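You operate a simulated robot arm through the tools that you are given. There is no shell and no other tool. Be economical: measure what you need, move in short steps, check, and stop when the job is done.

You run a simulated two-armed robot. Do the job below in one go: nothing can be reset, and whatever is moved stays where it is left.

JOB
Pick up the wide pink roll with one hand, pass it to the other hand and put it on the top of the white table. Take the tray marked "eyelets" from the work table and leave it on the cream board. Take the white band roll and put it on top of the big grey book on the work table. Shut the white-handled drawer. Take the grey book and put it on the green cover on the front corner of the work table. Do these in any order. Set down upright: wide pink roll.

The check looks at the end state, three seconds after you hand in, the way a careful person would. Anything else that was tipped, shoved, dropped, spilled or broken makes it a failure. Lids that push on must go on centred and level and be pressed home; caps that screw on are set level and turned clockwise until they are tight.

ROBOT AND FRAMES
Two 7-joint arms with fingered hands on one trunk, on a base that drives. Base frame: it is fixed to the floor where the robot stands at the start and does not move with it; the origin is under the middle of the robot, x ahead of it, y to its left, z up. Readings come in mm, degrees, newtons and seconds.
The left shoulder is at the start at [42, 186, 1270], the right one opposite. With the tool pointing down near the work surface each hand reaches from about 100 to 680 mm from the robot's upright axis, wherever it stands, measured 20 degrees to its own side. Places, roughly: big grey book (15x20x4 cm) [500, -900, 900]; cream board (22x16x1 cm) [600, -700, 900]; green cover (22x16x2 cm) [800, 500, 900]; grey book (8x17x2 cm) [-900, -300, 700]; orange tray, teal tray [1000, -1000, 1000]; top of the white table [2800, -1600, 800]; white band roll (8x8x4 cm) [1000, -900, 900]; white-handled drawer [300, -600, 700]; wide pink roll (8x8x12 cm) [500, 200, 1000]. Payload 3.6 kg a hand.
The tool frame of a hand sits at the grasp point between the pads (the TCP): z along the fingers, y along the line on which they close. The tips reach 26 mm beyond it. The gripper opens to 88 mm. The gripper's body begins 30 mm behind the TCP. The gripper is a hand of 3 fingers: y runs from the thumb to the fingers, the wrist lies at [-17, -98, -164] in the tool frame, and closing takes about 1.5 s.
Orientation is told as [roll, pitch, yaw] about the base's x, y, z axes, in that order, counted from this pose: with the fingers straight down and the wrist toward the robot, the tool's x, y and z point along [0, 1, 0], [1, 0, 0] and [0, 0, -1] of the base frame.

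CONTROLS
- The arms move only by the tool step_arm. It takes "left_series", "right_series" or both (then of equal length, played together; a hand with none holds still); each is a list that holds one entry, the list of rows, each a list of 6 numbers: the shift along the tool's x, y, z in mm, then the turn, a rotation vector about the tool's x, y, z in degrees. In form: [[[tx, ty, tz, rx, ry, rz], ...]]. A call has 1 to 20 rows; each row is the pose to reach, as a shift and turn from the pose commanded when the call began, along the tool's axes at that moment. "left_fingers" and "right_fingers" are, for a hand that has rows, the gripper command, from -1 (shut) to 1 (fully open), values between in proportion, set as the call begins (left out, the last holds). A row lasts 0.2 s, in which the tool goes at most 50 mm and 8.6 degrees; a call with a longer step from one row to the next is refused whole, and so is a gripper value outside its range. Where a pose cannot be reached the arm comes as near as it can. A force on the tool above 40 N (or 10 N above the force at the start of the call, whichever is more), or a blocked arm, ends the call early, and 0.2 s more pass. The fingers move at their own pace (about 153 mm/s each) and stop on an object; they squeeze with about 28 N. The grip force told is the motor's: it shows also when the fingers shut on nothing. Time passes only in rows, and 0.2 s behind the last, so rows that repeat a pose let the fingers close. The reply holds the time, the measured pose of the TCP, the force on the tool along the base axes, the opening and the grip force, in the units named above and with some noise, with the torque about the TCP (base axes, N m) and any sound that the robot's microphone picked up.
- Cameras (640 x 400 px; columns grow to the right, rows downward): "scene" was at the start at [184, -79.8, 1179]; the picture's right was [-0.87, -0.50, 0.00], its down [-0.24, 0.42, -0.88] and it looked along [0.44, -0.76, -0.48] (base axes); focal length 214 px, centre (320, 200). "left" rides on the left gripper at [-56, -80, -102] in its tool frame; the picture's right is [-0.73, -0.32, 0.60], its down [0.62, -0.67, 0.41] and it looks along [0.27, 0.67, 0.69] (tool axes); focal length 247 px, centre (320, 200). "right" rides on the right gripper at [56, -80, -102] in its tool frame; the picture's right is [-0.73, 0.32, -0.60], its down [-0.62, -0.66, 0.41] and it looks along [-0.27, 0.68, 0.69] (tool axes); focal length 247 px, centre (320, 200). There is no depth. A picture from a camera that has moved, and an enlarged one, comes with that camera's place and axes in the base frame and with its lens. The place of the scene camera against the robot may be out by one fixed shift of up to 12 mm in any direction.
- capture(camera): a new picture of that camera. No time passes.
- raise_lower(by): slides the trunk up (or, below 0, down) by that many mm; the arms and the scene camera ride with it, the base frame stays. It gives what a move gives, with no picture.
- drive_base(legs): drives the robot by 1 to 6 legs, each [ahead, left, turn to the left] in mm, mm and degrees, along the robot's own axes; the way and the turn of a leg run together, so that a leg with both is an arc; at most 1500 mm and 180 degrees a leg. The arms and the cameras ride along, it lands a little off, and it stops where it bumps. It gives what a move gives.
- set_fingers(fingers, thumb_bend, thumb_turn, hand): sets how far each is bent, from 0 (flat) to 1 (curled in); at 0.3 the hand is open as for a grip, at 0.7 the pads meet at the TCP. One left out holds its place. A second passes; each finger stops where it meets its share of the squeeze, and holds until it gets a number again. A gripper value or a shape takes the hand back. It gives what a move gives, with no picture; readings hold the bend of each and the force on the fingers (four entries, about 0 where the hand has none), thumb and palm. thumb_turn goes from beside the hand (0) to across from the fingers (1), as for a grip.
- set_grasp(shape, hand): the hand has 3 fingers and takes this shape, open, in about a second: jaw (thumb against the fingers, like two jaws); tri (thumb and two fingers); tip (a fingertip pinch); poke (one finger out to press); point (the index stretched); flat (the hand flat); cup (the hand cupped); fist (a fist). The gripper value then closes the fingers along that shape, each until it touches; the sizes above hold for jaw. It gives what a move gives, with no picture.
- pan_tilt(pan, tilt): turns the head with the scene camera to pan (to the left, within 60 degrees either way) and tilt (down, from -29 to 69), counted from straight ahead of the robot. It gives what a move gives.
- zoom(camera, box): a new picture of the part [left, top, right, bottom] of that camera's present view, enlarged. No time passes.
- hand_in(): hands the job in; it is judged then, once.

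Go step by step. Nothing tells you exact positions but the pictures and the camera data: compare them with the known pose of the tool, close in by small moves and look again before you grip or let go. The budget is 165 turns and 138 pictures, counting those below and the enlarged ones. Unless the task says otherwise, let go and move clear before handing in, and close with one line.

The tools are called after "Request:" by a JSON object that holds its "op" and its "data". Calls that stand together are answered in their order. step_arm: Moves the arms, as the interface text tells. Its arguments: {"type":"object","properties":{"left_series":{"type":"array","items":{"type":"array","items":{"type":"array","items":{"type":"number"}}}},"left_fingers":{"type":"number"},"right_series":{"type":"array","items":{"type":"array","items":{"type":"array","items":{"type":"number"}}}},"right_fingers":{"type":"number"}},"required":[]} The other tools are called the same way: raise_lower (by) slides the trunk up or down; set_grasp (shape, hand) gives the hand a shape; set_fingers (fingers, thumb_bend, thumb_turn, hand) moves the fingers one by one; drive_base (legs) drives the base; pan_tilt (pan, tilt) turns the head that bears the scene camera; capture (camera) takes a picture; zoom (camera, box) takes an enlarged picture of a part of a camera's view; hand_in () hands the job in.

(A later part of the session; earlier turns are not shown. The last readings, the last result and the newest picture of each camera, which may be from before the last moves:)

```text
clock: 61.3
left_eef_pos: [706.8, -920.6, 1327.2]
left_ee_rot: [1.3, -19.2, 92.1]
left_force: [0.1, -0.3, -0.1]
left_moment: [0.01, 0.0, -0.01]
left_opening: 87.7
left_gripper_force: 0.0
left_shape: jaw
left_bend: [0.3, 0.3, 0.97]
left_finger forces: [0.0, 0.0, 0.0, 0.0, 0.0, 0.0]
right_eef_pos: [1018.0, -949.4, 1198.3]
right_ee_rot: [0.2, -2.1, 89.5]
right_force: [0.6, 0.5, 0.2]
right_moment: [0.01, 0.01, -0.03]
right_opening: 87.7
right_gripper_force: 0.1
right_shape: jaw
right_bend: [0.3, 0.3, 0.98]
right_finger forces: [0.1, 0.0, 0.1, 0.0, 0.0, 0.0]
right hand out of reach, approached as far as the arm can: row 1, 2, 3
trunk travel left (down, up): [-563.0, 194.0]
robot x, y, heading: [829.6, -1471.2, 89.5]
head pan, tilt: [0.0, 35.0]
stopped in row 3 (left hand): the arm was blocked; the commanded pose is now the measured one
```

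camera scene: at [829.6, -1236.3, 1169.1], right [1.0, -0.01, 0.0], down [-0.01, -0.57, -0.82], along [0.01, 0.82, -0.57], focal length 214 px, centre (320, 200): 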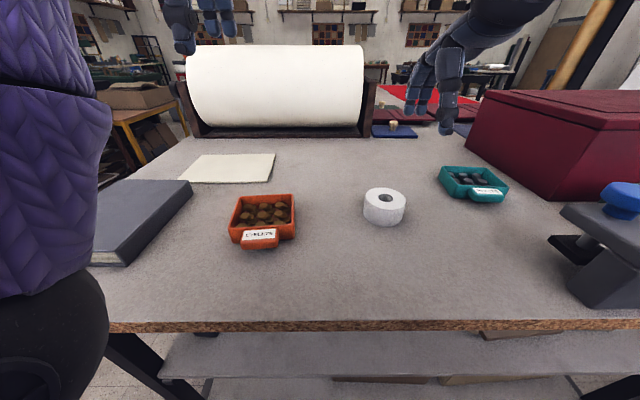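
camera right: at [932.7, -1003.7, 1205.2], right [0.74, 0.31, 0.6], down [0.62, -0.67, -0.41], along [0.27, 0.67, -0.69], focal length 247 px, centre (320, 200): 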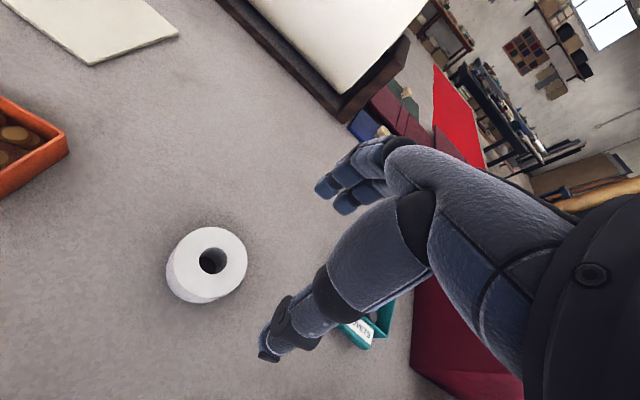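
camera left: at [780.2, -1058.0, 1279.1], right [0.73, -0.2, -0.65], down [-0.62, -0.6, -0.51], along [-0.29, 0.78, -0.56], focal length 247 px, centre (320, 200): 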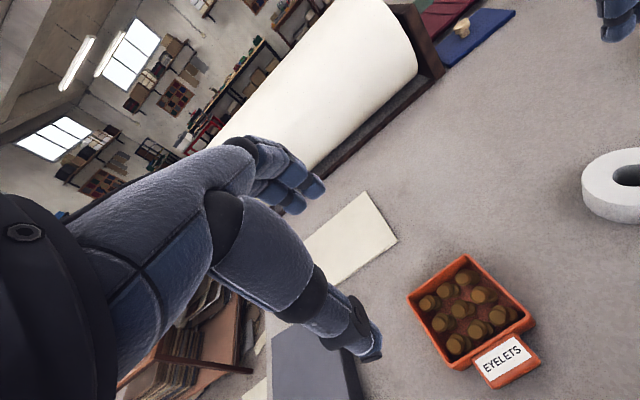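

The left arm's elbow posture seems bad. Let me look at it.

Request:
{"op": "pan_tilt", "data": {"pan": 40, "tilt": 20}}

Request:
{"op": "capture", "data": {"camera": "scene"}}

Request:
{"op": "pan_tilt", "data": {"pan": -40, "tilt": 20}}

Request:
{"op": "capture", "data": {"camera": "scene"}}

```text
clock: 62.4
left_eef_pos: [706.8, -921.6, 1327.9]
left_ee_rot: [1.1, -19.2, 92.1]
left_force: [0.0, -0.1, 0.5]
left_moment: [0.04, 0.0, 0.0]
left_opening: 87.7
left_gripper_force: 0.0
left_shape: jaw
left_bend: [0.3, 0.3, 0.97]
left_finger forces: [0.1, 0.0, 0.1, 0.0, 0.0, 0.0]
right_eef_pos: [1019.0, -949.9, 1196.8]
right_ee_rot: [0.2, -2.1, 89.6]
right_force: [0.8, 0.2, -1.3]
right_moment: [-0.01, 0.01, 0.03]
right_opening: 87.9
right_gripper_force: 0.1
right_shape: jaw
right_bend: [0.3, 0.3, 0.98]
right_finger forces: [0.1, 0.1, 0.1, 0.0, 0.0, 0.0]
trunk travel left (down, up): [-563.0, 194.0]
robot x, y, heading: [834.7, -1468.9, 89.8]
head pan, tilt: [40.0, 20.0]
```

```text
113 pictures are left
camera scene: at [769.8, -1262.2, 1348.8], right [0.77, 0.64, 0.0], down [0.22, -0.26, -0.94], along [-0.6, 0.73, -0.34], focal length 214 px, centre (320, 200)
```

scene: 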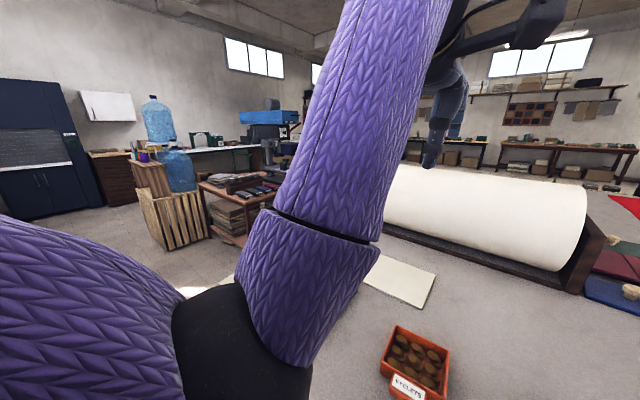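

```text
clock: 63.9
left_eef_pos: [706.6, -922.3, 1326.6]
left_ee_rot: [1.2, -19.0, 92.1]
left_force: [0.0, -0.4, 0.1]
left_moment: [-0.01, 0.02, 0.03]
left_opening: 87.7
left_gripper_force: 0.0
left_shape: jaw
left_bend: [0.3, 0.3, 0.97]
left_finger forces: [0.0, 0.0, 0.0, 0.0, 0.1, 0.1]
right_eef_pos: [1019.4, -948.7, 1197.4]
right_ee_rot: [0.2, -2.1, 89.6]
right_force: [0.6, -0.5, 0.1]
right_moment: [-0.01, -0.01, -0.01]
right_opening: 87.5
right_gripper_force: 0.0
right_shape: jaw
right_bend: [0.3, 0.3, 0.98]
right_finger forces: [0.0, 0.1, 0.0, 0.0, 0.1, 0.0]
trunk travel left (down, up): [-563.0, 194.0]
robot x, y, heading: [833.5, -1465.5, 89.5]
head pan, tilt: [-40.0, 20.0]
```

```text
112 pictures are left
camera scene: at [889.4, -1263.3, 1348.8], right [0.76, -0.65, 0.0], down [-0.22, -0.26, -0.94], along [0.61, 0.71, -0.34], focal length 214 px, centre (320, 200)
```

scene: 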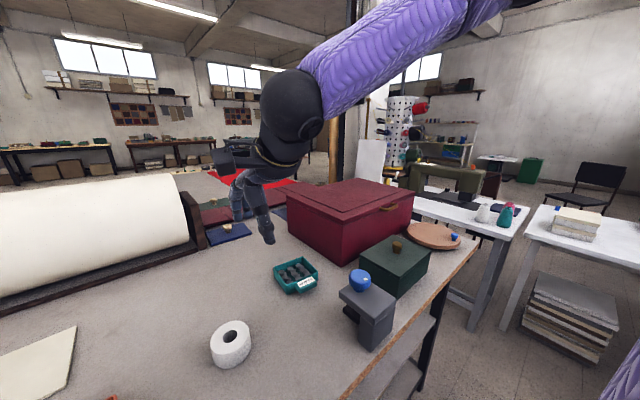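

The left elbow is tucked low in front of the chest. I'll stretch the left arm out to the left/front to let the elbow swing out, then come back.

Request:
{"op": "step_arm", "data": {"left_series": [[[39, 11.5, 7.5, 2.1, 0, 0], [78, 23, 15, 4.2, 0, 0], [117, 34.5, 22.5, 6.3, 0, 0], [156, 46, 30, 8.4, 0, 0], [195, 57.5, 37.5, 10.5, 0, 0], [234, 69, 45, 12.6, 0, 0], [273, 80.5, 52.5, 14.7, 0, 0], [312, 92, 60, 16.8, 0, 0], [350, 104, 67.5, 19, 0, 0]]]}}

Request:
{"op": "pan_tilt", "data": {"pan": 50, "tilt": 20}}

Request:
{"op": "capture", "data": {"camera": "scene"}}

```text
clock: 65.9
left_eef_pos: [352.1, -814.0, 1303.1]
left_ee_rot: [1.0, 0.0, 92.4]
left_force: [1.3, -0.2, -0.2]
left_moment: [0.01, -0.03, 0.02]
left_opening: 87.8
left_gripper_force: 0.1
left_shape: jaw
left_bend: [0.3, 0.3, 0.97]
left_finger forces: [0.0, 0.0, 0.0, 0.0, 0.1, 0.1]
right_eef_pos: [1018.4, -950.7, 1197.6]
right_ee_rot: [0.1, -2.2, 89.5]
right_force: [-0.7, 1.0, 0.0]
right_moment: [0.03, 0.02, -0.03]
right_opening: 87.7
right_gripper_force: 0.1
right_shape: jaw
right_bend: [0.3, 0.3, 0.98]
right_finger forces: [0.1, 0.0, 0.0, 0.1, 0.0, 0.0]
trunk travel left (down, up): [-563.0, 194.0]
robot x, y, heading: [827.0, -1468.2, 89.6]
head pan, tilt: [-40.0, 20.0]
```

```text
clock: 67.6
left_eef_pos: [353.5, -813.4, 1302.7]
left_ee_rot: [1.0, 0.0, 92.5]
left_force: [0.5, -0.1, -0.6]
left_moment: [0.02, -0.03, 0.05]
left_opening: 87.8
left_gripper_force: 0.1
left_shape: jaw
left_bend: [0.3, 0.3, 0.97]
left_finger forces: [0.0, 0.1, 0.0, 0.0, 0.0, 0.0]
right_eef_pos: [1018.6, -950.3, 1197.4]
right_ee_rot: [0.3, -2.1, 89.6]
right_force: [0.1, 0.3, 0.2]
right_moment: [-0.01, 0.02, 0.04]
right_opening: 88.0
right_gripper_force: 0.0
right_shape: jaw
right_bend: [0.3, 0.3, 0.98]
right_finger forces: [0.0, 0.0, 0.0, 0.0, 0.0, 0.1]
trunk travel left (down, up): [-563.0, 194.0]
robot x, y, heading: [835.2, -1463.1, 89.5]
head pan, tilt: [50.0, 20.0]
```

```text
111 pictures are left
camera scene: at [758.2, -1273.6, 1348.9], right [0.65, 0.76, 0.0], down [0.26, -0.22, -0.94], along [-0.71, 0.61, -0.34], focal length 214 px, centre (320, 200)
```

scene: 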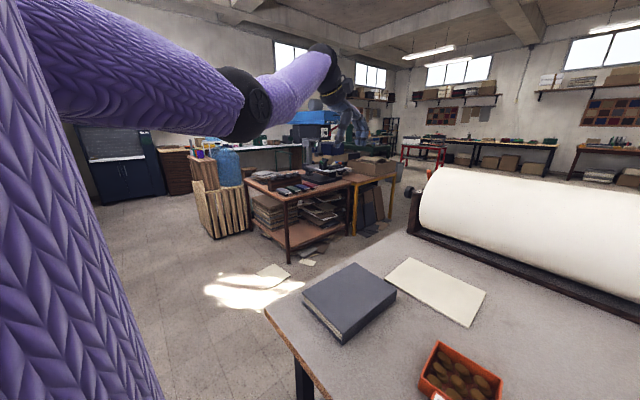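

The arm has stretched out. Now lower it while stretched, then see how the elbow goes.

Request:
{"op": "step_arm", "data": {"left_series": [[[0, 0, 40, 0, 0, 0], [0, 0, 80, 0, 0, 0], [0, 0, 120, 0, 0, 0], [0, 0, 160, 0, 0, 0], [0, 0, 200, 0, 0, 0], [-40, -15, 210, 0, 0, 0], [-80, -30, 210, 0, 0, 0], [-120, -50, 210, 0, 0, 0], [-160, -70, 210, 0, 0, 0], [-200, -90, 210, 0, 0, 0]]]}}

Request:
{"op": "capture", "data": {"camera": "scene"}}

```text
clock: 69.8
left_eef_pos: [552.2, -895.4, 1093.7]
left_ee_rot: [0.9, 0.0, 92.5]
left_force: [0.0, -0.2, 0.5]
left_moment: [0.02, 0.01, -0.01]
left_opening: 88.1
left_gripper_force: 0.0
left_shape: jaw
left_bend: [0.3, 0.3, 0.97]
left_finger forces: [0.0, 0.0, 0.0, 0.1, 0.0, 0.0]
right_eef_pos: [1020.5, -951.0, 1197.9]
right_ee_rot: [0.3, -2.1, 89.7]
right_force: [1.4, -0.3, 0.7]
right_moment: [0.0, -0.01, 0.03]
right_opening: 87.8
right_gripper_force: 0.0
right_shape: jaw
right_bend: [0.3, 0.3, 0.98]
right_finger forces: [0.1, 0.0, 0.0, 0.1, 0.1, 0.0]
trunk travel left (down, up): [-563.0, 194.0]
robot x, y, heading: [831.0, -1464.3, 89.5]
head pan, tilt: [50.0, 20.0]
```

```text
110 pictures are left
camera scene: at [758.9, -1274.1, 1349.0], right [0.65, 0.76, 0.0], down [0.26, -0.22, -0.94], along [-0.71, 0.61, -0.34], focal length 214 px, centre (320, 200)
```

scene: 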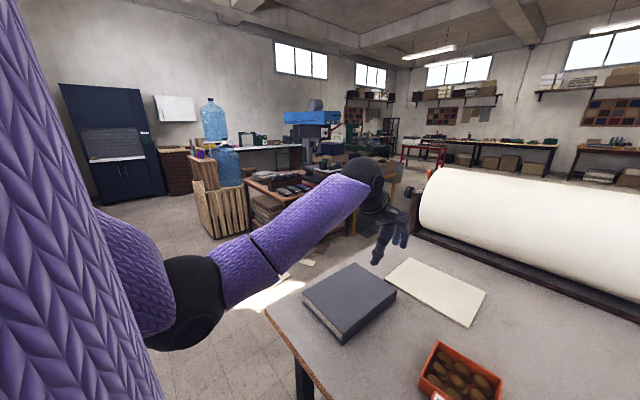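

I back off 80 mm so both arms are less folded, and bring the left hand over the tray handle.

Request:
{"op": "drive_base", "data": {"legs": [[-80, 0, 0]]}}

Request:
{"op": "step_arm", "data": {"left_series": [[[-35, 0, 0, 0, 0, 0], [-70, 0, 0, 0, 0, 0], [-105, 0, 0, 0, 0, 0], [-140, 0, 0, 0, 0, 0], [-165, -5, 0, 0, 0, 0], [-186, -10, 0, 0, 0, 0]]]}}

Request:
{"op": "capture", "data": {"camera": "left"}}

```text
clock: 70.8
left_eef_pos: [551.1, -977.0, 1093.3]
left_ee_rot: [1.1, -0.1, 92.3]
left_force: [0.5, 0.0, -0.5]
left_moment: [-0.02, 0.0, 0.02]
left_opening: 87.8
left_gripper_force: 0.0
left_shape: jaw
left_bend: [0.3, 0.3, 0.97]
left_finger forces: [0.1, 0.1, 0.0, 0.1, 0.1, 0.0]
right_eef_pos: [1018.8, -1031.4, 1199.4]
right_ee_rot: [0.2, -2.3, 89.4]
right_force: [-0.5, -0.3, -0.3]
right_moment: [0.05, 0.01, 0.01]
right_opening: 87.9
right_gripper_force: 0.0
right_shape: jaw
right_bend: [0.3, 0.3, 0.98]
right_finger forces: [0.0, 0.0, 0.1, 0.0, 0.0, 0.0]
trunk travel left (down, up): [-563.0, 194.0]
robot x, y, heading: [829.4, -1548.8, 89.5]
head pan, tilt: [50.0, 20.0]
```

```text
clock: 72.2
left_eef_pos: [738.3, -978.4, 1087.6]
left_ee_rot: [0.9, 0.0, 92.4]
left_force: [-0.2, -0.3, -0.8]
left_moment: [0.0, 0.02, -0.02]
left_opening: 87.8
left_gripper_force: 0.0
left_shape: jaw
left_bend: [0.3, 0.3, 0.97]
left_finger forces: [0.0, 0.0, 0.0, 0.0, 0.0, 0.1]
right_eef_pos: [1019.1, -1031.2, 1197.5]
right_ee_rot: [0.3, -2.1, 89.6]
right_force: [0.7, 0.5, -0.2]
right_moment: [-0.01, 0.01, 0.01]
right_opening: 87.7
right_gripper_force: 0.1
right_shape: jaw
right_bend: [0.3, 0.3, 0.98]
right_finger forces: [0.0, 0.0, 0.0, 0.0, 0.0, 0.0]
trunk travel left (down, up): [-563.0, 194.0]
robot x, y, heading: [827.4, -1544.7, 89.4]
head pan, tilt: [50.0, 20.0]
```

```text
109 pictures are left
camera left: at [798.7, -1054.7, 1189.4], right [0.74, -0.29, -0.61], down [-0.6, -0.69, -0.4], along [-0.31, 0.66, -0.68], focal length 247 px, centre (320, 200)
```

left: 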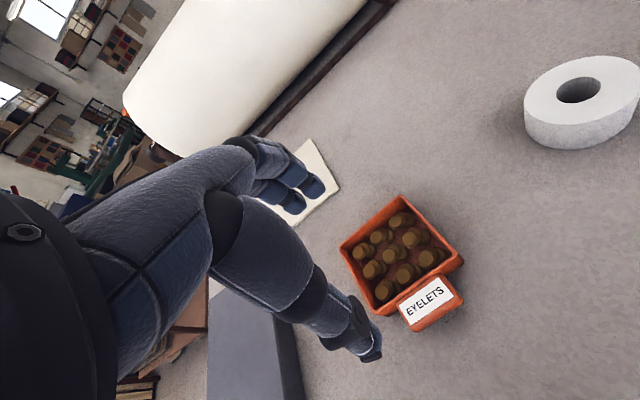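

Request:
{"op": "zoom", "data": {"camera": "left", "box": [320, 180, 480, 340]}}

```text
2.50 times, centred on (400, 260) of left
camera zoom: at [798.7, -1054.7, 1189.4], right [0.74, -0.29, -0.61], down [-0.6, -0.69, -0.4], along [-0.31, 0.66, -0.68], focal length 617 px, centre (120, 50)
```

zoom: 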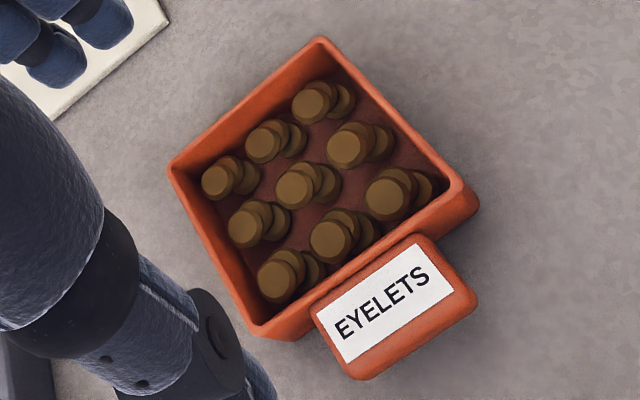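

The tray is ~97 mm wide, ~93 deep, a bit wider than the normal opening. I test how far the fingers open beyond the jaw, since a centred grip would hold it level.

Request:
{"op": "set_fingers", "data": {"hand": "left", "fingers": 0.1, "thumb_bend": 0.1}}

Request:
{"op": "capture", "data": {"camera": "left"}}

```text
clock: 73.2
left_eef_pos: [737.1, -977.2, 1087.4]
left_ee_rot: [1.0, 0.0, 92.3]
left_force: [-0.1, 0.1, -0.6]
left_moment: [-0.05, 0.04, 0.01]
left_opening: 127.3
left_gripper_force: 0.0
left_shape: fingers
left_bend: [0.1, 0.1, 0.97]
left_finger forces: [0.1, 0.1, 0.0, 0.1, 0.1, 0.1]
right_eef_pos: [1017.8, -1030.0, 1197.4]
right_ee_rot: [0.2, -2.1, 89.5]
right_force: [0.2, 0.2, -0.2]
right_moment: [0.0, 0.04, -0.02]
right_opening: 87.7
right_gripper_force: 0.1
right_shape: jaw
right_bend: [0.3, 0.3, 0.98]
right_finger forces: [0.0, 0.0, 0.0, 0.0, 0.1, 0.0]
trunk travel left (down, up): [-563.0, 194.0]
robot x, y, heading: [828.8, -1544.2, 89.4]
head pan, tilt: [50.0, 20.0]
```

```text
107 pictures are left
camera left: at [798.0, -1054.8, 1189.3], right [0.74, -0.29, -0.61], down [-0.6, -0.69, -0.4], along [-0.31, 0.66, -0.68], focal length 247 px, centre (320, 200)
```

left: 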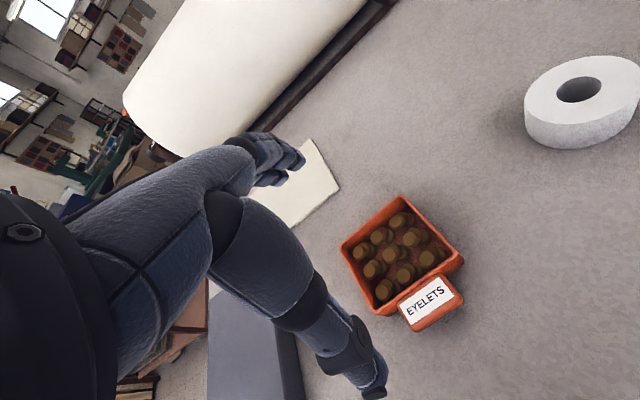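

Opening reaches 127 mm. I'll turn the left hand 86° so it straddles the tray's side walls, centred, and hover.

Request:
{"op": "step_arm", "data": {"left_series": [[[0, 4, 0, 0, 0, 7.8], [0, 8, 0, 0, 0, 15.6], [0, 12, 0, 0, 0, 23.4], [0, 16, 0, 0, 0, 31.2], [-1, 20, 0, 0, 0, 39], [-1, 24, 0, 0, 0, 46.8], [-1, 28, 0, 0, 0, 54.6], [-2, 32, 0, 0, 0, 62.4], [-2, 36, 0, 0, 0, 70.2], [-2, 38, 0, 0, 0, 78], [-3, 39, 0, 0, 0, 86]]]}}

Request:
{"op": "capture", "data": {"camera": "left"}}

```text
clock: 75.7
left_eef_pos: [739.6, -951.0, 1088.2]
left_ee_rot: [0.1, 1.0, 6.1]
left_force: [-0.3, -0.1, -0.1]
left_moment: [0.0, -0.04, 0.01]
left_opening: 127.4
left_gripper_force: 0.1
left_shape: fingers
left_bend: [0.1, 0.1, 0.97]
left_finger forces: [0.0, 0.0, 0.1, 0.1, 0.1, 0.1]
left hand out of reach, approached as far as the arm can: row 11
right_eef_pos: [1018.7, -1030.1, 1198.2]
right_ee_rot: [0.2, -2.1, 89.5]
right_force: [0.3, 0.1, -0.5]
right_moment: [0.01, 0.03, 0.0]
right_opening: 87.6
right_gripper_force: 0.0
right_shape: jaw
right_bend: [0.3, 0.3, 0.98]
right_finger forces: [0.0, 0.0, 0.0, 0.0, 0.0, 0.0]
trunk travel left (down, up): [-563.0, 194.0]
robot x, y, heading: [830.9, -1550.2, 89.7]
head pan, tilt: [50.0, 20.0]
```

```text
106 pictures are left
camera left: at [667.6, -1014.6, 1192.8], right [-0.25, -0.77, -0.59], down [-0.74, 0.55, -0.4], along [0.63, 0.34, -0.7], focal length 247 px, centre (320, 200)
```

left: 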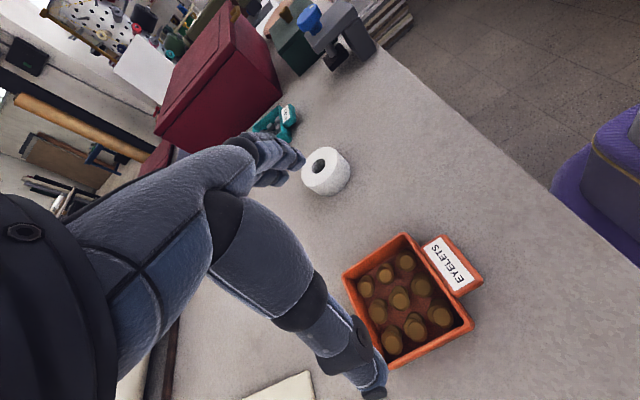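

Slightly out of reach, so I drive 45 mm closer, then position over the tray centre (736,-940) and descend partway.

Request:
{"op": "drive_base", "data": {"legs": [[45, 0, 0]]}}

```text
clock: 76.5
left_eef_pos: [740.2, -904.4, 1088.5]
left_ee_rot: [0.0, 1.0, 6.4]
left_force: [-0.4, -0.4, -0.8]
left_moment: [-0.03, -0.01, -0.03]
left_opening: 127.2
left_gripper_force: 0.0
left_shape: fingers
left_bend: [0.1, 0.1, 0.97]
left_finger forces: [0.1, 0.0, 0.1, 0.0, 0.0, 0.0]
right_eef_pos: [1018.9, -983.6, 1197.2]
right_ee_rot: [0.2, -2.0, 89.5]
right_force: [-0.4, 0.3, -0.4]
right_moment: [0.02, 0.01, 0.0]
right_opening: 87.7
right_gripper_force: 0.1
right_shape: jaw
right_bend: [0.3, 0.3, 0.98]
right_finger forces: [0.0, 0.0, 0.1, 0.1, 0.0, 0.0]
trunk travel left (down, up): [-563.0, 194.0]
robot x, y, heading: [833.4, -1503.8, 89.3]
head pan, tilt: [50.0, 20.0]
```

Request:
{"op": "step_arm", "data": {"left_series": [[[-18, -4, 0, 0, 0, 0], [-35, -8, 10, 0, 0, 0], [-35, -8, 40, 0, 0, 0], [-35, -8, 70, 0, 0, 0], [-35, -8, 95, 0, 0, 0]]]}}

Request:
{"op": "capture", "data": {"camera": "left"}}

Request:
{"op": "pan_tilt", "data": {"pan": 15, "tilt": 45}}

Request:
{"op": "capture", "data": {"camera": "scene"}}

```text
clock: 77.8
left_eef_pos: [735.0, -941.3, 994.4]
left_ee_rot: [0.1, 1.0, 6.4]
left_force: [0.2, -0.7, -0.9]
left_moment: [-0.02, 0.01, -0.01]
left_opening: 127.5
left_gripper_force: 0.1
left_shape: fingers
left_bend: [0.1, 0.1, 0.97]
left_finger forces: [0.0, 0.0, 0.0, 0.1, 0.1, 0.0]
right_eef_pos: [1019.2, -985.0, 1197.3]
right_ee_rot: [0.3, -2.0, 89.5]
right_force: [-1.0, 0.9, -0.2]
right_moment: [-0.01, -0.01, 0.0]
right_opening: 87.5
right_gripper_force: 0.1
right_shape: jaw
right_bend: [0.3, 0.3, 0.98]
right_finger forces: [0.0, 0.0, 0.1, 0.1, 0.1, 0.1]
trunk travel left (down, up): [-563.0, 194.0]
robot x, y, heading: [830.6, -1500.6, 89.7]
head pan, tilt: [50.0, 20.0]
```

```text
105 pictures are left
camera left: at [663.3, -1005.7, 1097.1], right [-0.25, -0.77, -0.59], down [-0.74, 0.55, -0.4], along [0.63, 0.34, -0.7], focal length 247 px, centre (320, 200)
```

left: 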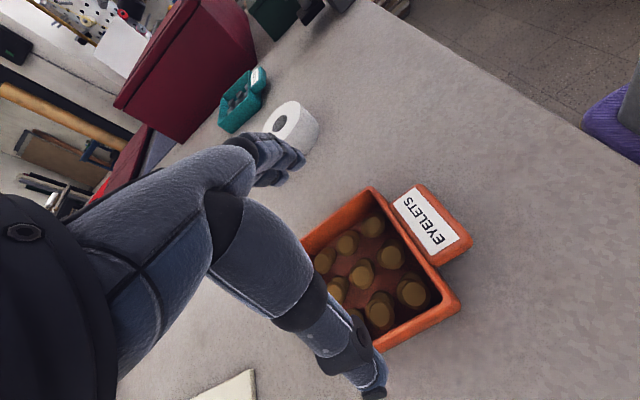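

```text
clock: 78.8
left_eef_pos: [733.7, -942.1, 993.7]
left_ee_rot: [0.1, 1.0, 6.4]
left_force: [0.5, -0.7, 0.6]
left_moment: [0.02, -0.02, 0.02]
left_opening: 127.4
left_gripper_force: 0.0
left_shape: fingers
left_bend: [0.1, 0.1, 0.97]
left_finger forces: [0.0, 0.0, 0.0, 0.0, 0.0, 0.0]
right_eef_pos: [1019.3, -984.9, 1198.3]
right_ee_rot: [0.2, -2.1, 89.4]
right_force: [-0.5, 0.3, -0.3]
right_moment: [-0.04, 0.02, 0.04]
right_opening: 87.8
right_gripper_force: 0.1
right_shape: jaw
right_bend: [0.3, 0.3, 0.98]
right_finger forces: [0.1, 0.0, 0.1, 0.0, 0.0, 0.1]
trunk travel left (down, up): [-563.0, 194.0]
robot x, y, heading: [828.9, -1501.5, 89.5]
head pan, tilt: [15.0, 45.0]
```

```text
104 pictures are left
camera scene: at [808.3, -1290.8, 1310.2], right [0.97, 0.25, 0.0], down [0.18, -0.68, -0.71], along [-0.18, 0.68, -0.71], focal length 214 px, centre (320, 200)
```

scene: 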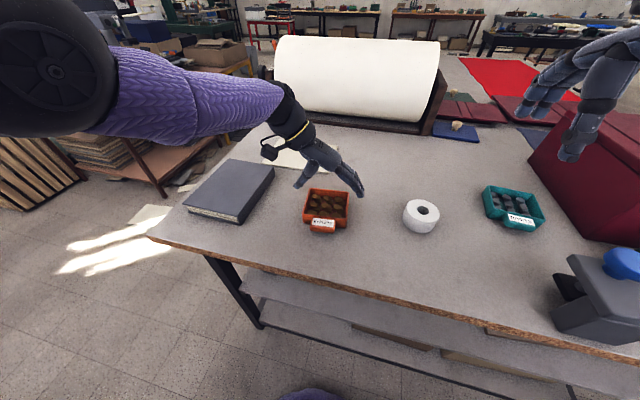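

Request:
{"op": "zoom", "data": {"camera": "scene", "box": [260, 130, 400, 240]}}

```text
3.64 times, centred on (330, 185) of scene
camera zoom: at [808.3, -1290.8, 1310.2], right [0.97, 0.25, 0.0], down [0.18, -0.68, -0.71], along [-0.18, 0.68, -0.71], focal length 780 px, centre (284, 254)
```

zoom: 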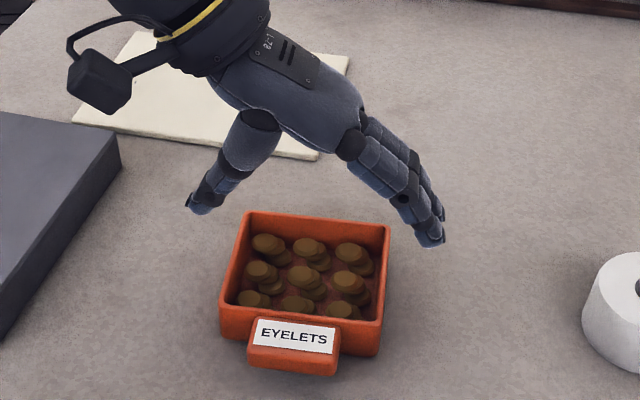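

Fingers straddle the tray well. I descend toward z≈945.

Request:
{"op": "step_arm", "data": {"left_series": [[[0, 3, 15, 0, 0, 0], [0, 4, 30, 0, 0, 0], [0, 4, 40, 0, 0, 0], [0, 4, 49, 0, 0, 0]]]}}

Request:
{"op": "zoom", "data": {"camera": "scene", "box": [260, 130, 400, 240]}}

```text
clock: 79.8
left_eef_pos: [739.4, -962.3, 958.0]
left_ee_rot: [0.1, 1.1, 6.4]
left_force: [-0.5, 0.1, -0.3]
left_moment: [0.04, -0.02, 0.0]
left_opening: 127.2
left_gripper_force: 0.1
left_shape: fingers
left_bend: [0.1, 0.1, 0.97]
left_finger forces: [0.0, 0.1, 0.0, 0.0, 0.1, 0.1]
left hand out of reach, approached as far as the arm can: row 1, 2, 3, 4
right_eef_pos: [1018.3, -985.5, 1198.3]
right_ee_rot: [0.2, -2.2, 89.5]
right_force: [-0.3, -0.1, 0.0]
right_moment: [-0.02, -0.05, 0.03]
right_opening: 87.8
right_gripper_force: 0.0
right_shape: jaw
right_bend: [0.3, 0.3, 0.98]
right_finger forces: [0.0, 0.0, 0.0, 0.1, 0.0, 0.0]
trunk travel left (down, up): [-563.0, 194.0]
robot x, y, heading: [832.3, -1502.9, 89.3]
head pan, tilt: [15.0, 45.0]
```

```text
3.64 times, centred on (330, 185) of scene
camera zoom: at [808.3, -1290.9, 1310.2], right [0.97, 0.25, 0.0], down [0.18, -0.68, -0.71], along [-0.18, 0.68, -0.71], focal length 780 px, centre (284, 254)
```

zoom: 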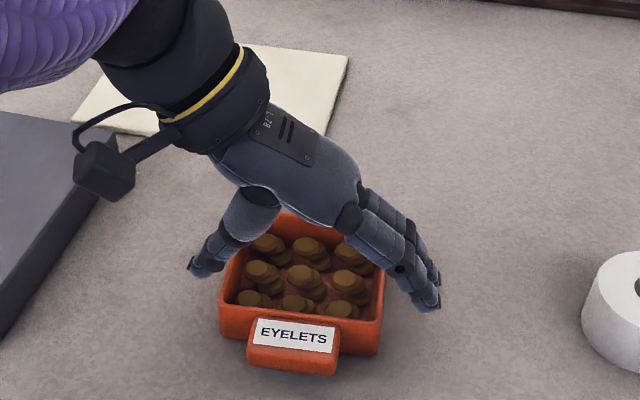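

Out of reach by the trunk being high; I raise the hand 100, lower the trunk 90.

Request:
{"op": "step_arm", "data": {"left_series": [[[0, 0, -30, 0, 0, 0], [0, 0, -65, 0, 0, 0], [0, 0, -100, 0, 0, 0]]]}}

Request:
{"op": "raise_lower", "data": {"by": -85}}

Request:
{"op": "zoom", "data": {"camera": "scene", "box": [240, 130, 400, 255]}}

```text
clock: 80.6
left_eef_pos: [741.5, -961.5, 1058.1]
left_ee_rot: [0.0, 1.0, 6.4]
left_force: [0.8, 0.5, -0.1]
left_moment: [0.0, 0.02, 0.01]
left_opening: 127.2
left_gripper_force: 0.1
left_shape: fingers
left_bend: [0.1, 0.1, 0.97]
left_finger forces: [0.0, 0.0, 0.0, 0.0, 0.0, 0.0]
right_eef_pos: [1018.6, -984.7, 1197.2]
right_ee_rot: [0.2, -2.1, 89.5]
right_force: [-0.2, 0.4, -0.3]
right_moment: [-0.01, 0.01, -0.02]
right_opening: 87.8
right_gripper_force: 0.1
right_shape: jaw
right_bend: [0.3, 0.3, 0.98]
right_finger forces: [0.1, 0.0, 0.0, 0.0, 0.1, 0.0]
trunk travel left (down, up): [-563.0, 194.0]
robot x, y, heading: [829.8, -1503.3, 89.4]
head pan, tilt: [15.0, 45.0]
```

```text
clock: 81.8
left_eef_pos: [742.1, -961.7, 972.9]
left_ee_rot: [0.1, 1.0, 6.4]
left_force: [0.3, -1.2, -1.4]
left_moment: [0.0, 0.0, 0.0]
left_opening: 127.6
left_gripper_force: 0.1
left_shape: fingers
left_bend: [0.1, 0.1, 0.97]
left_finger forces: [0.1, 0.0, 0.0, 0.0, 0.0, 0.1]
right_eef_pos: [1018.3, -985.0, 1112.3]
right_ee_rot: [0.1, -2.2, 89.6]
right_force: [0.0, -0.4, 0.8]
right_moment: [0.03, 0.0, 0.02]
right_opening: 87.8
right_gripper_force: 0.0
right_shape: jaw
right_bend: [0.3, 0.3, 0.98]
right_finger forces: [0.0, 0.1, 0.0, 0.1, 0.1, 0.1]
trunk travel left (down, up): [-478.0, 279.0]
robot x, y, heading: [831.2, -1502.5, 89.4]
head pan, tilt: [15.0, 45.0]
```

```text
3.20 times, centred on (320, 192) of scene
camera zoom: at [808.3, -1286.9, 1222.7], right [0.97, 0.25, 0.0], down [0.18, -0.68, -0.71], along [-0.18, 0.68, -0.71], focal length 686 px, centre (320, 224)
```

zoom: 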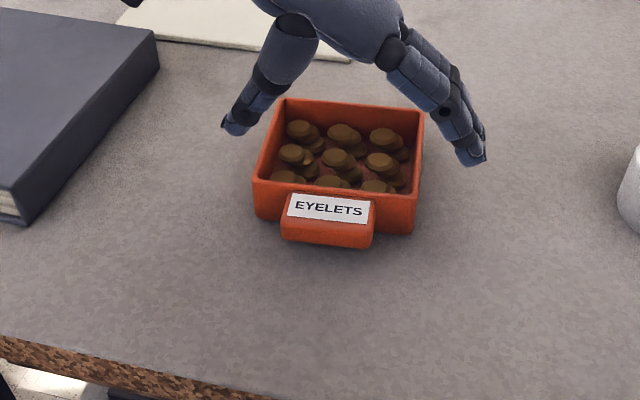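

Request:
{"op": "step_arm", "data": {"left_series": [[[11, -2, 0, 0, 0, 0], [22, -3, 8, 0, 0, 0], [22, -3, 18, 0, 0, 0], [22, -3, 28, 0, 0, 0]]]}}

Request:
{"op": "zoom", "data": {"camera": "scene", "box": [240, 130, 400, 255]}}

Request:
{"op": "capture", "data": {"camera": "left"}}

```text
clock: 82.8
left_eef_pos: [736.2, -940.0, 944.4]
left_ee_rot: [0.1, 0.8, 6.4]
left_force: [0.7, -0.1, -0.1]
left_moment: [-0.01, 0.03, 0.01]
left_opening: 127.7
left_gripper_force: 0.0
left_shape: fingers
left_bend: [0.1, 0.1, 0.97]
left_finger forces: [0.0, 0.1, 0.0, 0.0, 0.1, 0.0]
right_eef_pos: [1018.0, -984.4, 1113.8]
right_ee_rot: [0.1, -2.1, 89.6]
right_force: [-0.5, 0.7, 0.0]
right_moment: [0.01, 0.0, 0.0]
right_opening: 87.7
right_gripper_force: 0.0
right_shape: jaw
right_bend: [0.3, 0.3, 0.98]
right_finger forces: [0.1, 0.0, 0.0, 0.0, 0.0, 0.0]
trunk travel left (down, up): [-478.0, 279.0]
robot x, y, heading: [829.9, -1501.8, 89.5]
head pan, tilt: [15.0, 45.0]
```

```text
3.20 times, centred on (320, 192) of scene
camera zoom: at [808.4, -1286.5, 1222.5], right [0.97, 0.25, 0.0], down [0.18, -0.68, -0.71], along [-0.18, 0.68, -0.71], focal length 686 px, centre (320, 224)
```

zoom: 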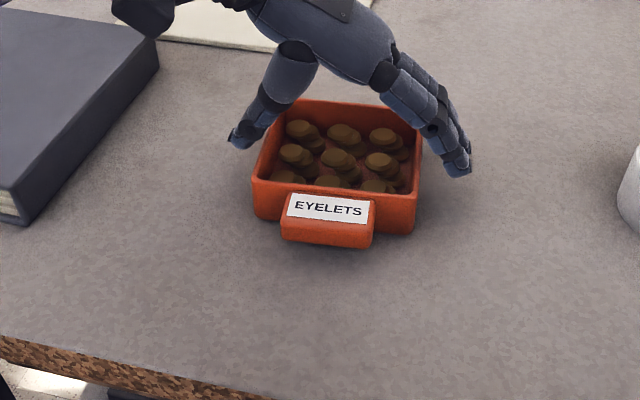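

```text
99 pictures are left
camera left: at [663.7, -1004.5, 1048.1], right [-0.24, -0.77, -0.59], down [-0.74, 0.55, -0.4], along [0.63, 0.34, -0.7], focal length 247 px, centre (320, 200)
```

left: 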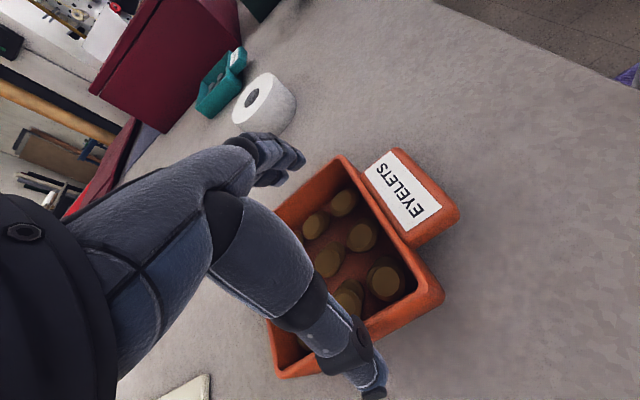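

Nice centring. I lower 8 mm more, shift 7 mm toward the handle, and close.

Request:
{"op": "step_arm", "data": {"left_series": [[[-7, 0, 5, 0, 0, 0], [-7, 0, 9, 0, 0, 0]]]}}

Request:
{"op": "step_arm", "data": {"left_series": [[[0, 0, 0, 0, 0, 0], [0, 0, 0, 0, 0, 0], [0, 0, 0, 0, 0, 0], [0, 0, 0, 0, 0, 0], [0, 0, 0, 0, 0, 0], [0, 0, 0, 0, 0, 0], [0, 0, 0, 0, 0, 0], [0, 0, 0, 0, 0, 0], [0, 0, 0, 0, 0, 0]]], "left_fingers": -1}}

Request:
{"op": "zoom", "data": {"camera": "scene", "box": [240, 130, 400, 255]}}

```text
clock: 83.4
left_eef_pos: [737.0, -948.2, 936.7]
left_ee_rot: [0.1, 1.0, 6.5]
left_force: [0.5, -0.8, 2.0]
left_moment: [0.0, 0.08, -0.01]
left_opening: 128.0
left_gripper_force: 1.1
left_shape: fingers
left_bend: [0.1, 0.09, 0.97]
left_finger forces: [0.0, 0.1, 0.0, 0.0, 1.7, 0.0]
right_eef_pos: [1018.0, -984.5, 1112.1]
right_ee_rot: [0.1, -2.1, 89.4]
right_force: [-0.2, 0.8, 0.2]
right_moment: [-0.03, 0.03, 0.02]
right_opening: 87.4
right_gripper_force: 0.0
right_shape: jaw
right_bend: [0.3, 0.3, 0.98]
right_finger forces: [0.0, 0.1, 0.1, 0.0, 0.0, 0.0]
trunk travel left (down, up): [-478.0, 279.0]
robot x, y, heading: [831.1, -1501.2, 89.5]
head pan, tilt: [15.0, 45.0]
```

```text
clock: 85.4
left_eef_pos: [737.9, -947.9, 936.3]
left_ee_rot: [0.2, 0.9, 6.4]
left_force: [4.6, 5.3, 16.1]
left_moment: [-0.02, 0.23, 0.01]
left_opening: 88.1
left_gripper_force: 28.1
left_shape: jaw
left_bend: [0.28, 0.18, 0.97]
left_finger forces: [21.2, 27.4, 0.0, 0.0, 42.6, 0.1]
right_eef_pos: [1019.8, -985.1, 1114.2]
right_ee_rot: [0.3, -2.1, 89.6]
right_force: [0.3, -0.5, -1.1]
right_moment: [0.01, -0.03, -0.02]
right_opening: 87.9
right_gripper_force: 0.1
right_shape: jaw
right_bend: [0.3, 0.3, 0.98]
right_finger forces: [0.0, 0.1, 0.1, 0.0, 0.1, 0.1]
trunk travel left (down, up): [-478.0, 279.0]
robot x, y, heading: [833.1, -1503.8, 89.5]
head pan, tilt: [15.0, 45.0]
```

```text
3.20 times, centred on (320, 192) of scene
camera zoom: at [809.3, -1287.4, 1222.8], right [0.97, 0.25, 0.0], down [0.18, -0.68, -0.71], along [-0.18, 0.69, -0.71], focal length 686 px, centre (320, 224)
```

zoom: 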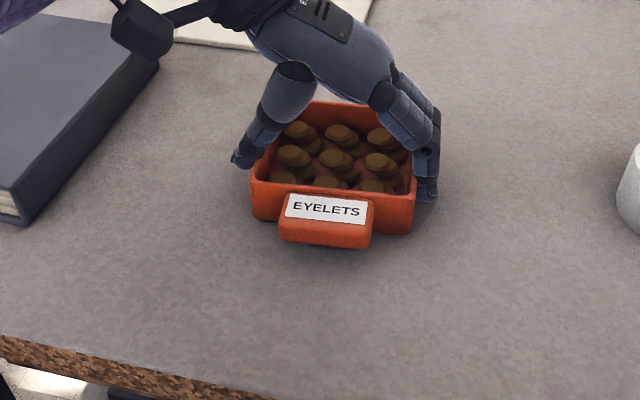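

Gripped with 28 N. Lift 25 mm gently and check it stays level.

Request:
{"op": "step_arm", "data": {"left_series": [[[0, 0, -5, 0, 0, 0], [0, 0, -10, 0, 0, 0], [0, 0, -15, 0, 0, 0], [0, 0, -20, 0, 0, 0], [0, 0, -30, 0, 0, 0], [0, 0, -30, 0, 0, 0]]]}}

Request:
{"op": "zoom", "data": {"camera": "scene", "box": [240, 130, 400, 255]}}

```text
clock: 86.8
left_eef_pos: [737.8, -947.2, 966.7]
left_ee_rot: [0.1, 1.0, 6.4]
left_force: [0.3, 0.3, -0.8]
left_moment: [-0.02, 0.0, 0.0]
left_opening: 88.0
left_gripper_force: 27.8
left_shape: jaw
left_bend: [0.28, 0.18, 0.96]
left_finger forces: [21.4, 23.5, 0.0, 0.1, 39.1, 0.0]
right_eef_pos: [1018.2, -984.0, 1112.2]
right_ee_rot: [0.2, -2.2, 89.5]
right_force: [0.2, -0.4, -0.1]
right_moment: [-0.01, -0.01, -0.01]
right_opening: 88.0
right_gripper_force: 0.1
right_shape: jaw
right_bend: [0.3, 0.3, 0.98]
right_finger forces: [0.0, 0.0, 0.0, 0.0, 0.1, 0.0]
trunk travel left (down, up): [-478.0, 279.0]
robot x, y, heading: [833.2, -1502.9, 89.4]
head pan, tilt: [15.0, 45.0]
```

```text
3.20 times, centred on (320, 192) of scene
camera zoom: at [808.3, -1286.4, 1222.5], right [0.97, 0.25, 0.0], down [0.18, -0.68, -0.71], along [-0.18, 0.68, -0.71], focal length 686 px, centre (320, 224)
```

zoom: 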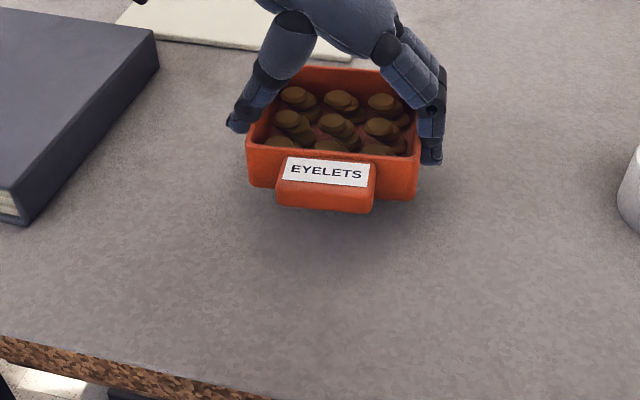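

Held nearly level. I raise the tray clear, then bring the right hand, opened wider, over the band roll.

Request:
{"op": "step_arm", "data": {"left_series": [[[0, 0, -25, 0, 0, 0], [0, 0, -50, 0, 0, 0], [0, -10, -75, 0, 0, 0], [0, -25, -100, 0, 0, 0], [0, -40, -110, 0, 0, 0]]]}}

Request:
{"op": "set_fingers", "data": {"hand": "right", "fingers": 0.2, "thumb_bend": 0.2}}

Request:
{"op": "step_arm", "data": {"right_series": [[[15, 18, 0, -1, 0, 0], [30, 36, 10, -2.1, 0, 0], [45, 55, 25, -2.1, 0, 0], [61, 72, 50, -2.1, 0, 0], [61, 72, 90, -2.1, 0, 0]]]}}

Request:
{"op": "capture", "data": {"camera": "right"}}

Request:
{"op": "capture", "data": {"camera": "scene"}}

```text
clock: 88.0
left_eef_pos: [698.4, -951.5, 1075.7]
left_ee_rot: [0.0, 0.9, 6.4]
left_force: [0.2, 0.1, -2.4]
left_moment: [0.0, -0.02, 0.02]
left_opening: 88.2
left_gripper_force: 27.6
left_shape: jaw
left_bend: [0.28, 0.18, 0.96]
left_finger forces: [21.3, 23.5, 0.1, 0.0, 39.2, 0.0]
right_eef_pos: [1017.5, -986.3, 1113.3]
right_ee_rot: [0.2, -2.1, 89.6]
right_force: [-0.3, 0.6, -0.6]
right_moment: [-0.01, -0.03, 0.0]
right_opening: 87.8
right_gripper_force: 0.0
right_shape: jaw
right_bend: [0.3, 0.3, 0.98]
right_finger forces: [0.1, 0.1, 0.0, 0.0, 0.0, 0.0]
trunk travel left (down, up): [-478.0, 279.0]
robot x, y, heading: [830.4, -1500.0, 89.3]
head pan, tilt: [15.0, 45.0]
```

```text
clock: 89.0
left_eef_pos: [698.2, -951.0, 1076.0]
left_ee_rot: [0.1, 0.9, 6.3]
left_force: [-0.2, -0.6, -2.4]
left_moment: [0.01, -0.01, -0.02]
left_opening: 88.1
left_gripper_force: 28.0
left_shape: jaw
left_bend: [0.28, 0.18, 0.96]
left_finger forces: [21.3, 23.6, 0.1, 0.1, 39.1, 0.1]
right_eef_pos: [1019.2, -984.8, 1113.6]
right_ee_rot: [0.2, -2.1, 89.5]
right_force: [0.9, 0.6, 0.1]
right_moment: [0.01, -0.02, 0.02]
right_opening: 108.6
right_gripper_force: 0.0
right_shape: fingers
right_bend: [0.2, 0.2, 0.98]
right_finger forces: [0.0, 0.0, 0.1, 0.0, 0.1, 0.0]
trunk travel left (down, up): [-478.0, 279.0]
robot x, y, heading: [832.3, -1498.7, 89.6]
head pan, tilt: [15.0, 45.0]
```

```text
clock: 90.2
left_eef_pos: [698.7, -950.0, 1076.1]
left_ee_rot: [0.1, 1.0, 6.3]
left_force: [0.0, -0.6, -2.3]
left_moment: [0.01, 0.03, -0.05]
left_opening: 88.0
left_gripper_force: 28.5
left_shape: jaw
left_bend: [0.28, 0.18, 0.96]
left_finger forces: [21.4, 23.6, 0.0, 0.1, 39.1, 0.0]
right_eef_pos: [1031.1, -965.3, 1098.2]
right_ee_rot: [0.3, -4.1, 89.7]
right_force: [0.8, 0.1, 0.2]
right_moment: [-0.01, 0.03, 0.03]
right_opening: 108.3
right_gripper_force: 0.0
right_shape: fingers
right_bend: [0.2, 0.2, 0.98]
right_finger forces: [0.0, 0.1, 0.0, 0.1, 0.0, 0.1]
right hand out of reach, approached as far as the arm can: row 1, 2, 3, 4, 5
trunk travel left (down, up): [-478.0, 279.0]
robot x, y, heading: [829.5, -1499.8, 89.3]
head pan, tilt: [15.0, 45.0]
```

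```text
96 pictures are left
camera right: at [975.4, -1053.4, 1195.7], right [0.74, 0.27, 0.62], down [0.62, -0.64, -0.46], along [0.27, 0.72, -0.64], focal length 247 px, centre (320, 200)
```

right: 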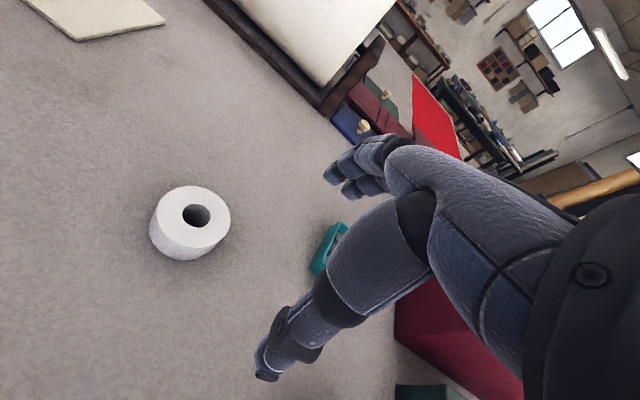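

```text
95 pictures are left
camera scene: at [808.7, -1286.3, 1222.5], right [0.97, 0.25, 0.0], down [0.18, -0.69, -0.71], along [-0.18, 0.68, -0.71], focal length 214 px, centre (320, 200)
```

scene: 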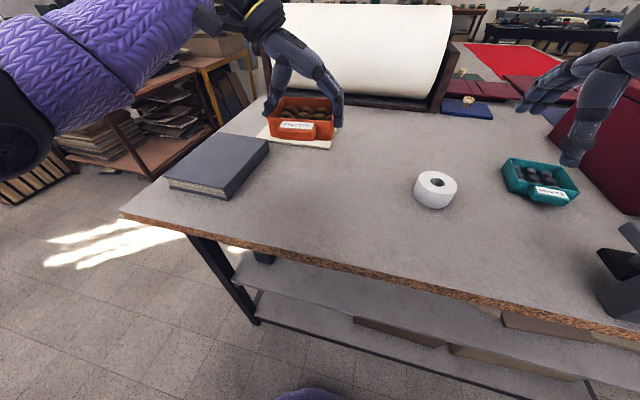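

The right arm also strains here. Let me view its posture.

Request:
{"op": "pan_tilt", "data": {"pan": -50, "tilt": 10}}

Request:
{"op": "capture", "data": {"camera": "scene"}}

```text
clock: 91.5
left_eef_pos: [698.2, -950.9, 1076.6]
left_ee_rot: [0.0, 0.9, 6.4]
left_force: [-0.3, -0.2, -2.0]
left_moment: [0.04, -0.02, 0.0]
left_opening: 87.9
left_gripper_force: 28.1
left_shape: jaw
left_bend: [0.28, 0.18, 0.96]
left_finger forces: [21.2, 23.5, 0.0, 0.1, 39.2, 0.1]
right_eef_pos: [1030.0, -966.6, 1098.3]
right_ee_rot: [0.3, -4.2, 89.6]
right_force: [0.7, -0.3, 1.5]
right_moment: [-0.01, -0.01, 0.01]
right_opening: 108.6
right_gripper_force: 0.1
right_shape: fingers
right_bend: [0.2, 0.2, 0.98]
right_finger forces: [0.0, 0.0, 0.0, 0.0, 0.0, 0.1]
trunk travel left (down, up): [-478.0, 279.0]
robot x, y, heading: [830.1, -1500.0, 89.5]
head pan, tilt: [-50.0, 10.0]
```

```text
94 pictures are left
camera scene: at [900.4, -1306.0, 1277.4], right [0.64, -0.77, 0.0], down [-0.13, -0.11, -0.98], along [0.76, 0.63, -0.17], focal length 214 px, centre (320, 200)
```

scene: 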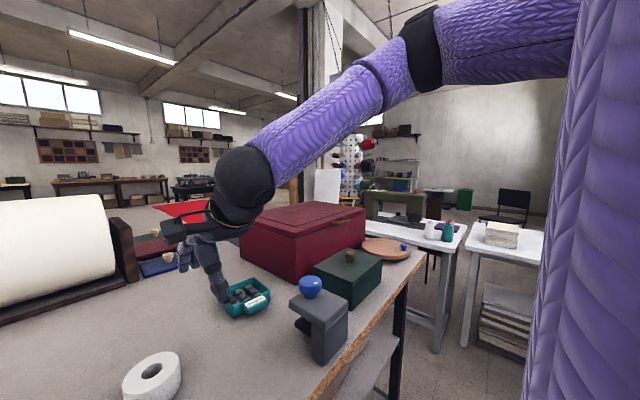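

Try going straight down a bit, to see whether height is what limits it.

Request:
{"op": "step_arm", "data": {"right_series": [[[0, 0, 20, 0, 0, 0], [0, 0, 40, 0, 0, 0], [0, 0, 60, 0, 0, 0], [0, 0, 80, 0, 0, 0]]]}}

```text
clock: 92.5
left_eef_pos: [699.3, -950.9, 1075.2]
left_ee_rot: [0.0, 1.0, 6.4]
left_force: [0.2, 0.4, -1.4]
left_moment: [0.02, 0.03, 0.03]
left_opening: 88.1
left_gripper_force: 27.7
left_shape: jaw
left_bend: [0.28, 0.18, 0.96]
left_finger forces: [21.3, 23.4, 0.0, 0.0, 39.0, 0.0]
right_eef_pos: [1058.4, -981.3, 1059.5]
right_ee_rot: [0.1, -4.2, 89.5]
right_force: [0.8, -0.2, 0.1]
right_moment: [-0.01, 0.0, -0.04]
right_opening: 108.8
right_gripper_force: 0.0
right_shape: fingers
right_bend: [0.2, 0.2, 0.98]
right_finger forces: [0.0, 0.1, 0.1, 0.0, 0.1, 0.0]
right hand out of reach, approached as far as the arm can: row 1, 2, 3, 4
trunk travel left (down, up): [-478.0, 279.0]
robot x, y, heading: [827.4, -1502.1, 89.5]
head pan, tilt: [-50.0, 10.0]
```

The right arm is stuck in an elbow-high posture. I back the robot off to free space and re-pose the right arm there (stretch out, down, then inward).

Request:
{"op": "drive_base", "data": {"legs": [[-350, 0, 0]]}}

Request:
{"op": "step_arm", "data": {"right_series": [[[-35, 15, 0, 4.2, 0, 0], [-70, 30, 0, 4.2, 0, 0], [-105, 50, 5, 4.2, 0, 0], [-140, 75, 10, 4.2, 0, 0], [-170, 105, 20, 4.2, 0, 0], [-195, 135, 40, 4.2, 0, 0], [-195, 150, 80, 4.2, 0, 0], [-195, 150, 120, 4.2, 0, 0], [-195, 150, 160, 4.2, 0, 0]]]}}

Request:
{"op": "capture", "data": {"camera": "scene"}}

```text
clock: 94.8
left_eef_pos: [695.0, -1302.4, 1076.4]
left_ee_rot: [0.1, 1.0, 6.5]
left_force: [-0.1, 0.0, -3.1]
left_moment: [0.03, 0.0, -0.02]
left_opening: 88.0
left_gripper_force: 28.1
left_shape: jaw
left_bend: [0.28, 0.18, 0.96]
left_finger forces: [21.3, 23.4, 0.1, 0.1, 39.1, 0.0]
right_eef_pos: [1055.3, -1332.7, 1060.0]
right_ee_rot: [0.3, -4.2, 89.7]
right_force: [0.6, -0.6, 0.7]
right_moment: [0.03, -0.01, 0.02]
right_opening: 108.8
right_gripper_force: 0.1
right_shape: fingers
right_bend: [0.2, 0.2, 0.98]
right_finger forces: [0.1, 0.0, 0.0, 0.0, 0.0, 0.0]
trunk travel left (down, up): [-478.0, 279.0]
robot x, y, heading: [828.6, -1849.6, 89.4]
head pan, tilt: [-50.0, 10.0]
```

```text
clock: 96.8
left_eef_pos: [694.2, -1300.8, 1076.3]
left_ee_rot: [0.0, 1.0, 6.5]
left_force: [1.1, -0.4, -1.5]
left_moment: [-0.01, -0.01, 0.04]
left_opening: 87.8
left_gripper_force: 28.5
left_shape: jaw
left_bend: [0.28, 0.18, 0.96]
left_finger forces: [21.3, 23.4, 0.0, 0.0, 39.0, 0.1]
right_eef_pos: [1252.6, -1273.0, 1032.8]
right_ee_rot: [0.1, 0.0, 89.6]
right_force: [-0.3, -0.7, -0.7]
right_moment: [-0.01, 0.0, 0.04]
right_opening: 108.7
right_gripper_force: 0.1
right_shape: fingers
right_bend: [0.2, 0.2, 0.97]
right_finger forces: [0.0, 0.0, 0.0, 0.0, 0.1, 0.0]
right hand out of reach, approached as far as the arm can: row 5, 6, 7, 8, 9
trunk travel left (down, up): [-478.0, 279.0]
robot x, y, heading: [827.6, -1852.0, 89.5]
head pan, tilt: [-50.0, 10.0]
```

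```text
93 pictures are left
camera scene: at [896.9, -1656.4, 1277.5], right [0.64, -0.77, 0.0], down [-0.13, -0.11, -0.98], along [0.76, 0.63, -0.17], focal length 214 px, centre (320, 200)
```

scene: 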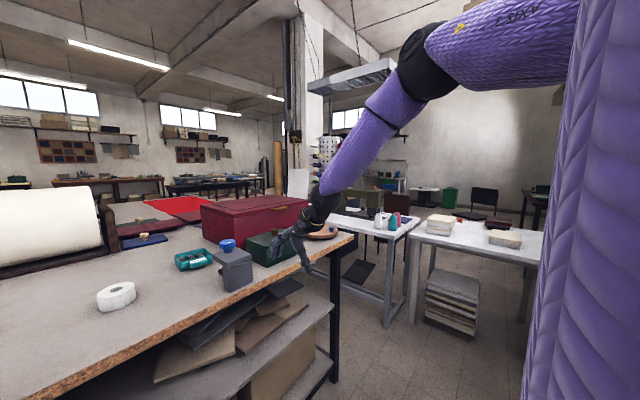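

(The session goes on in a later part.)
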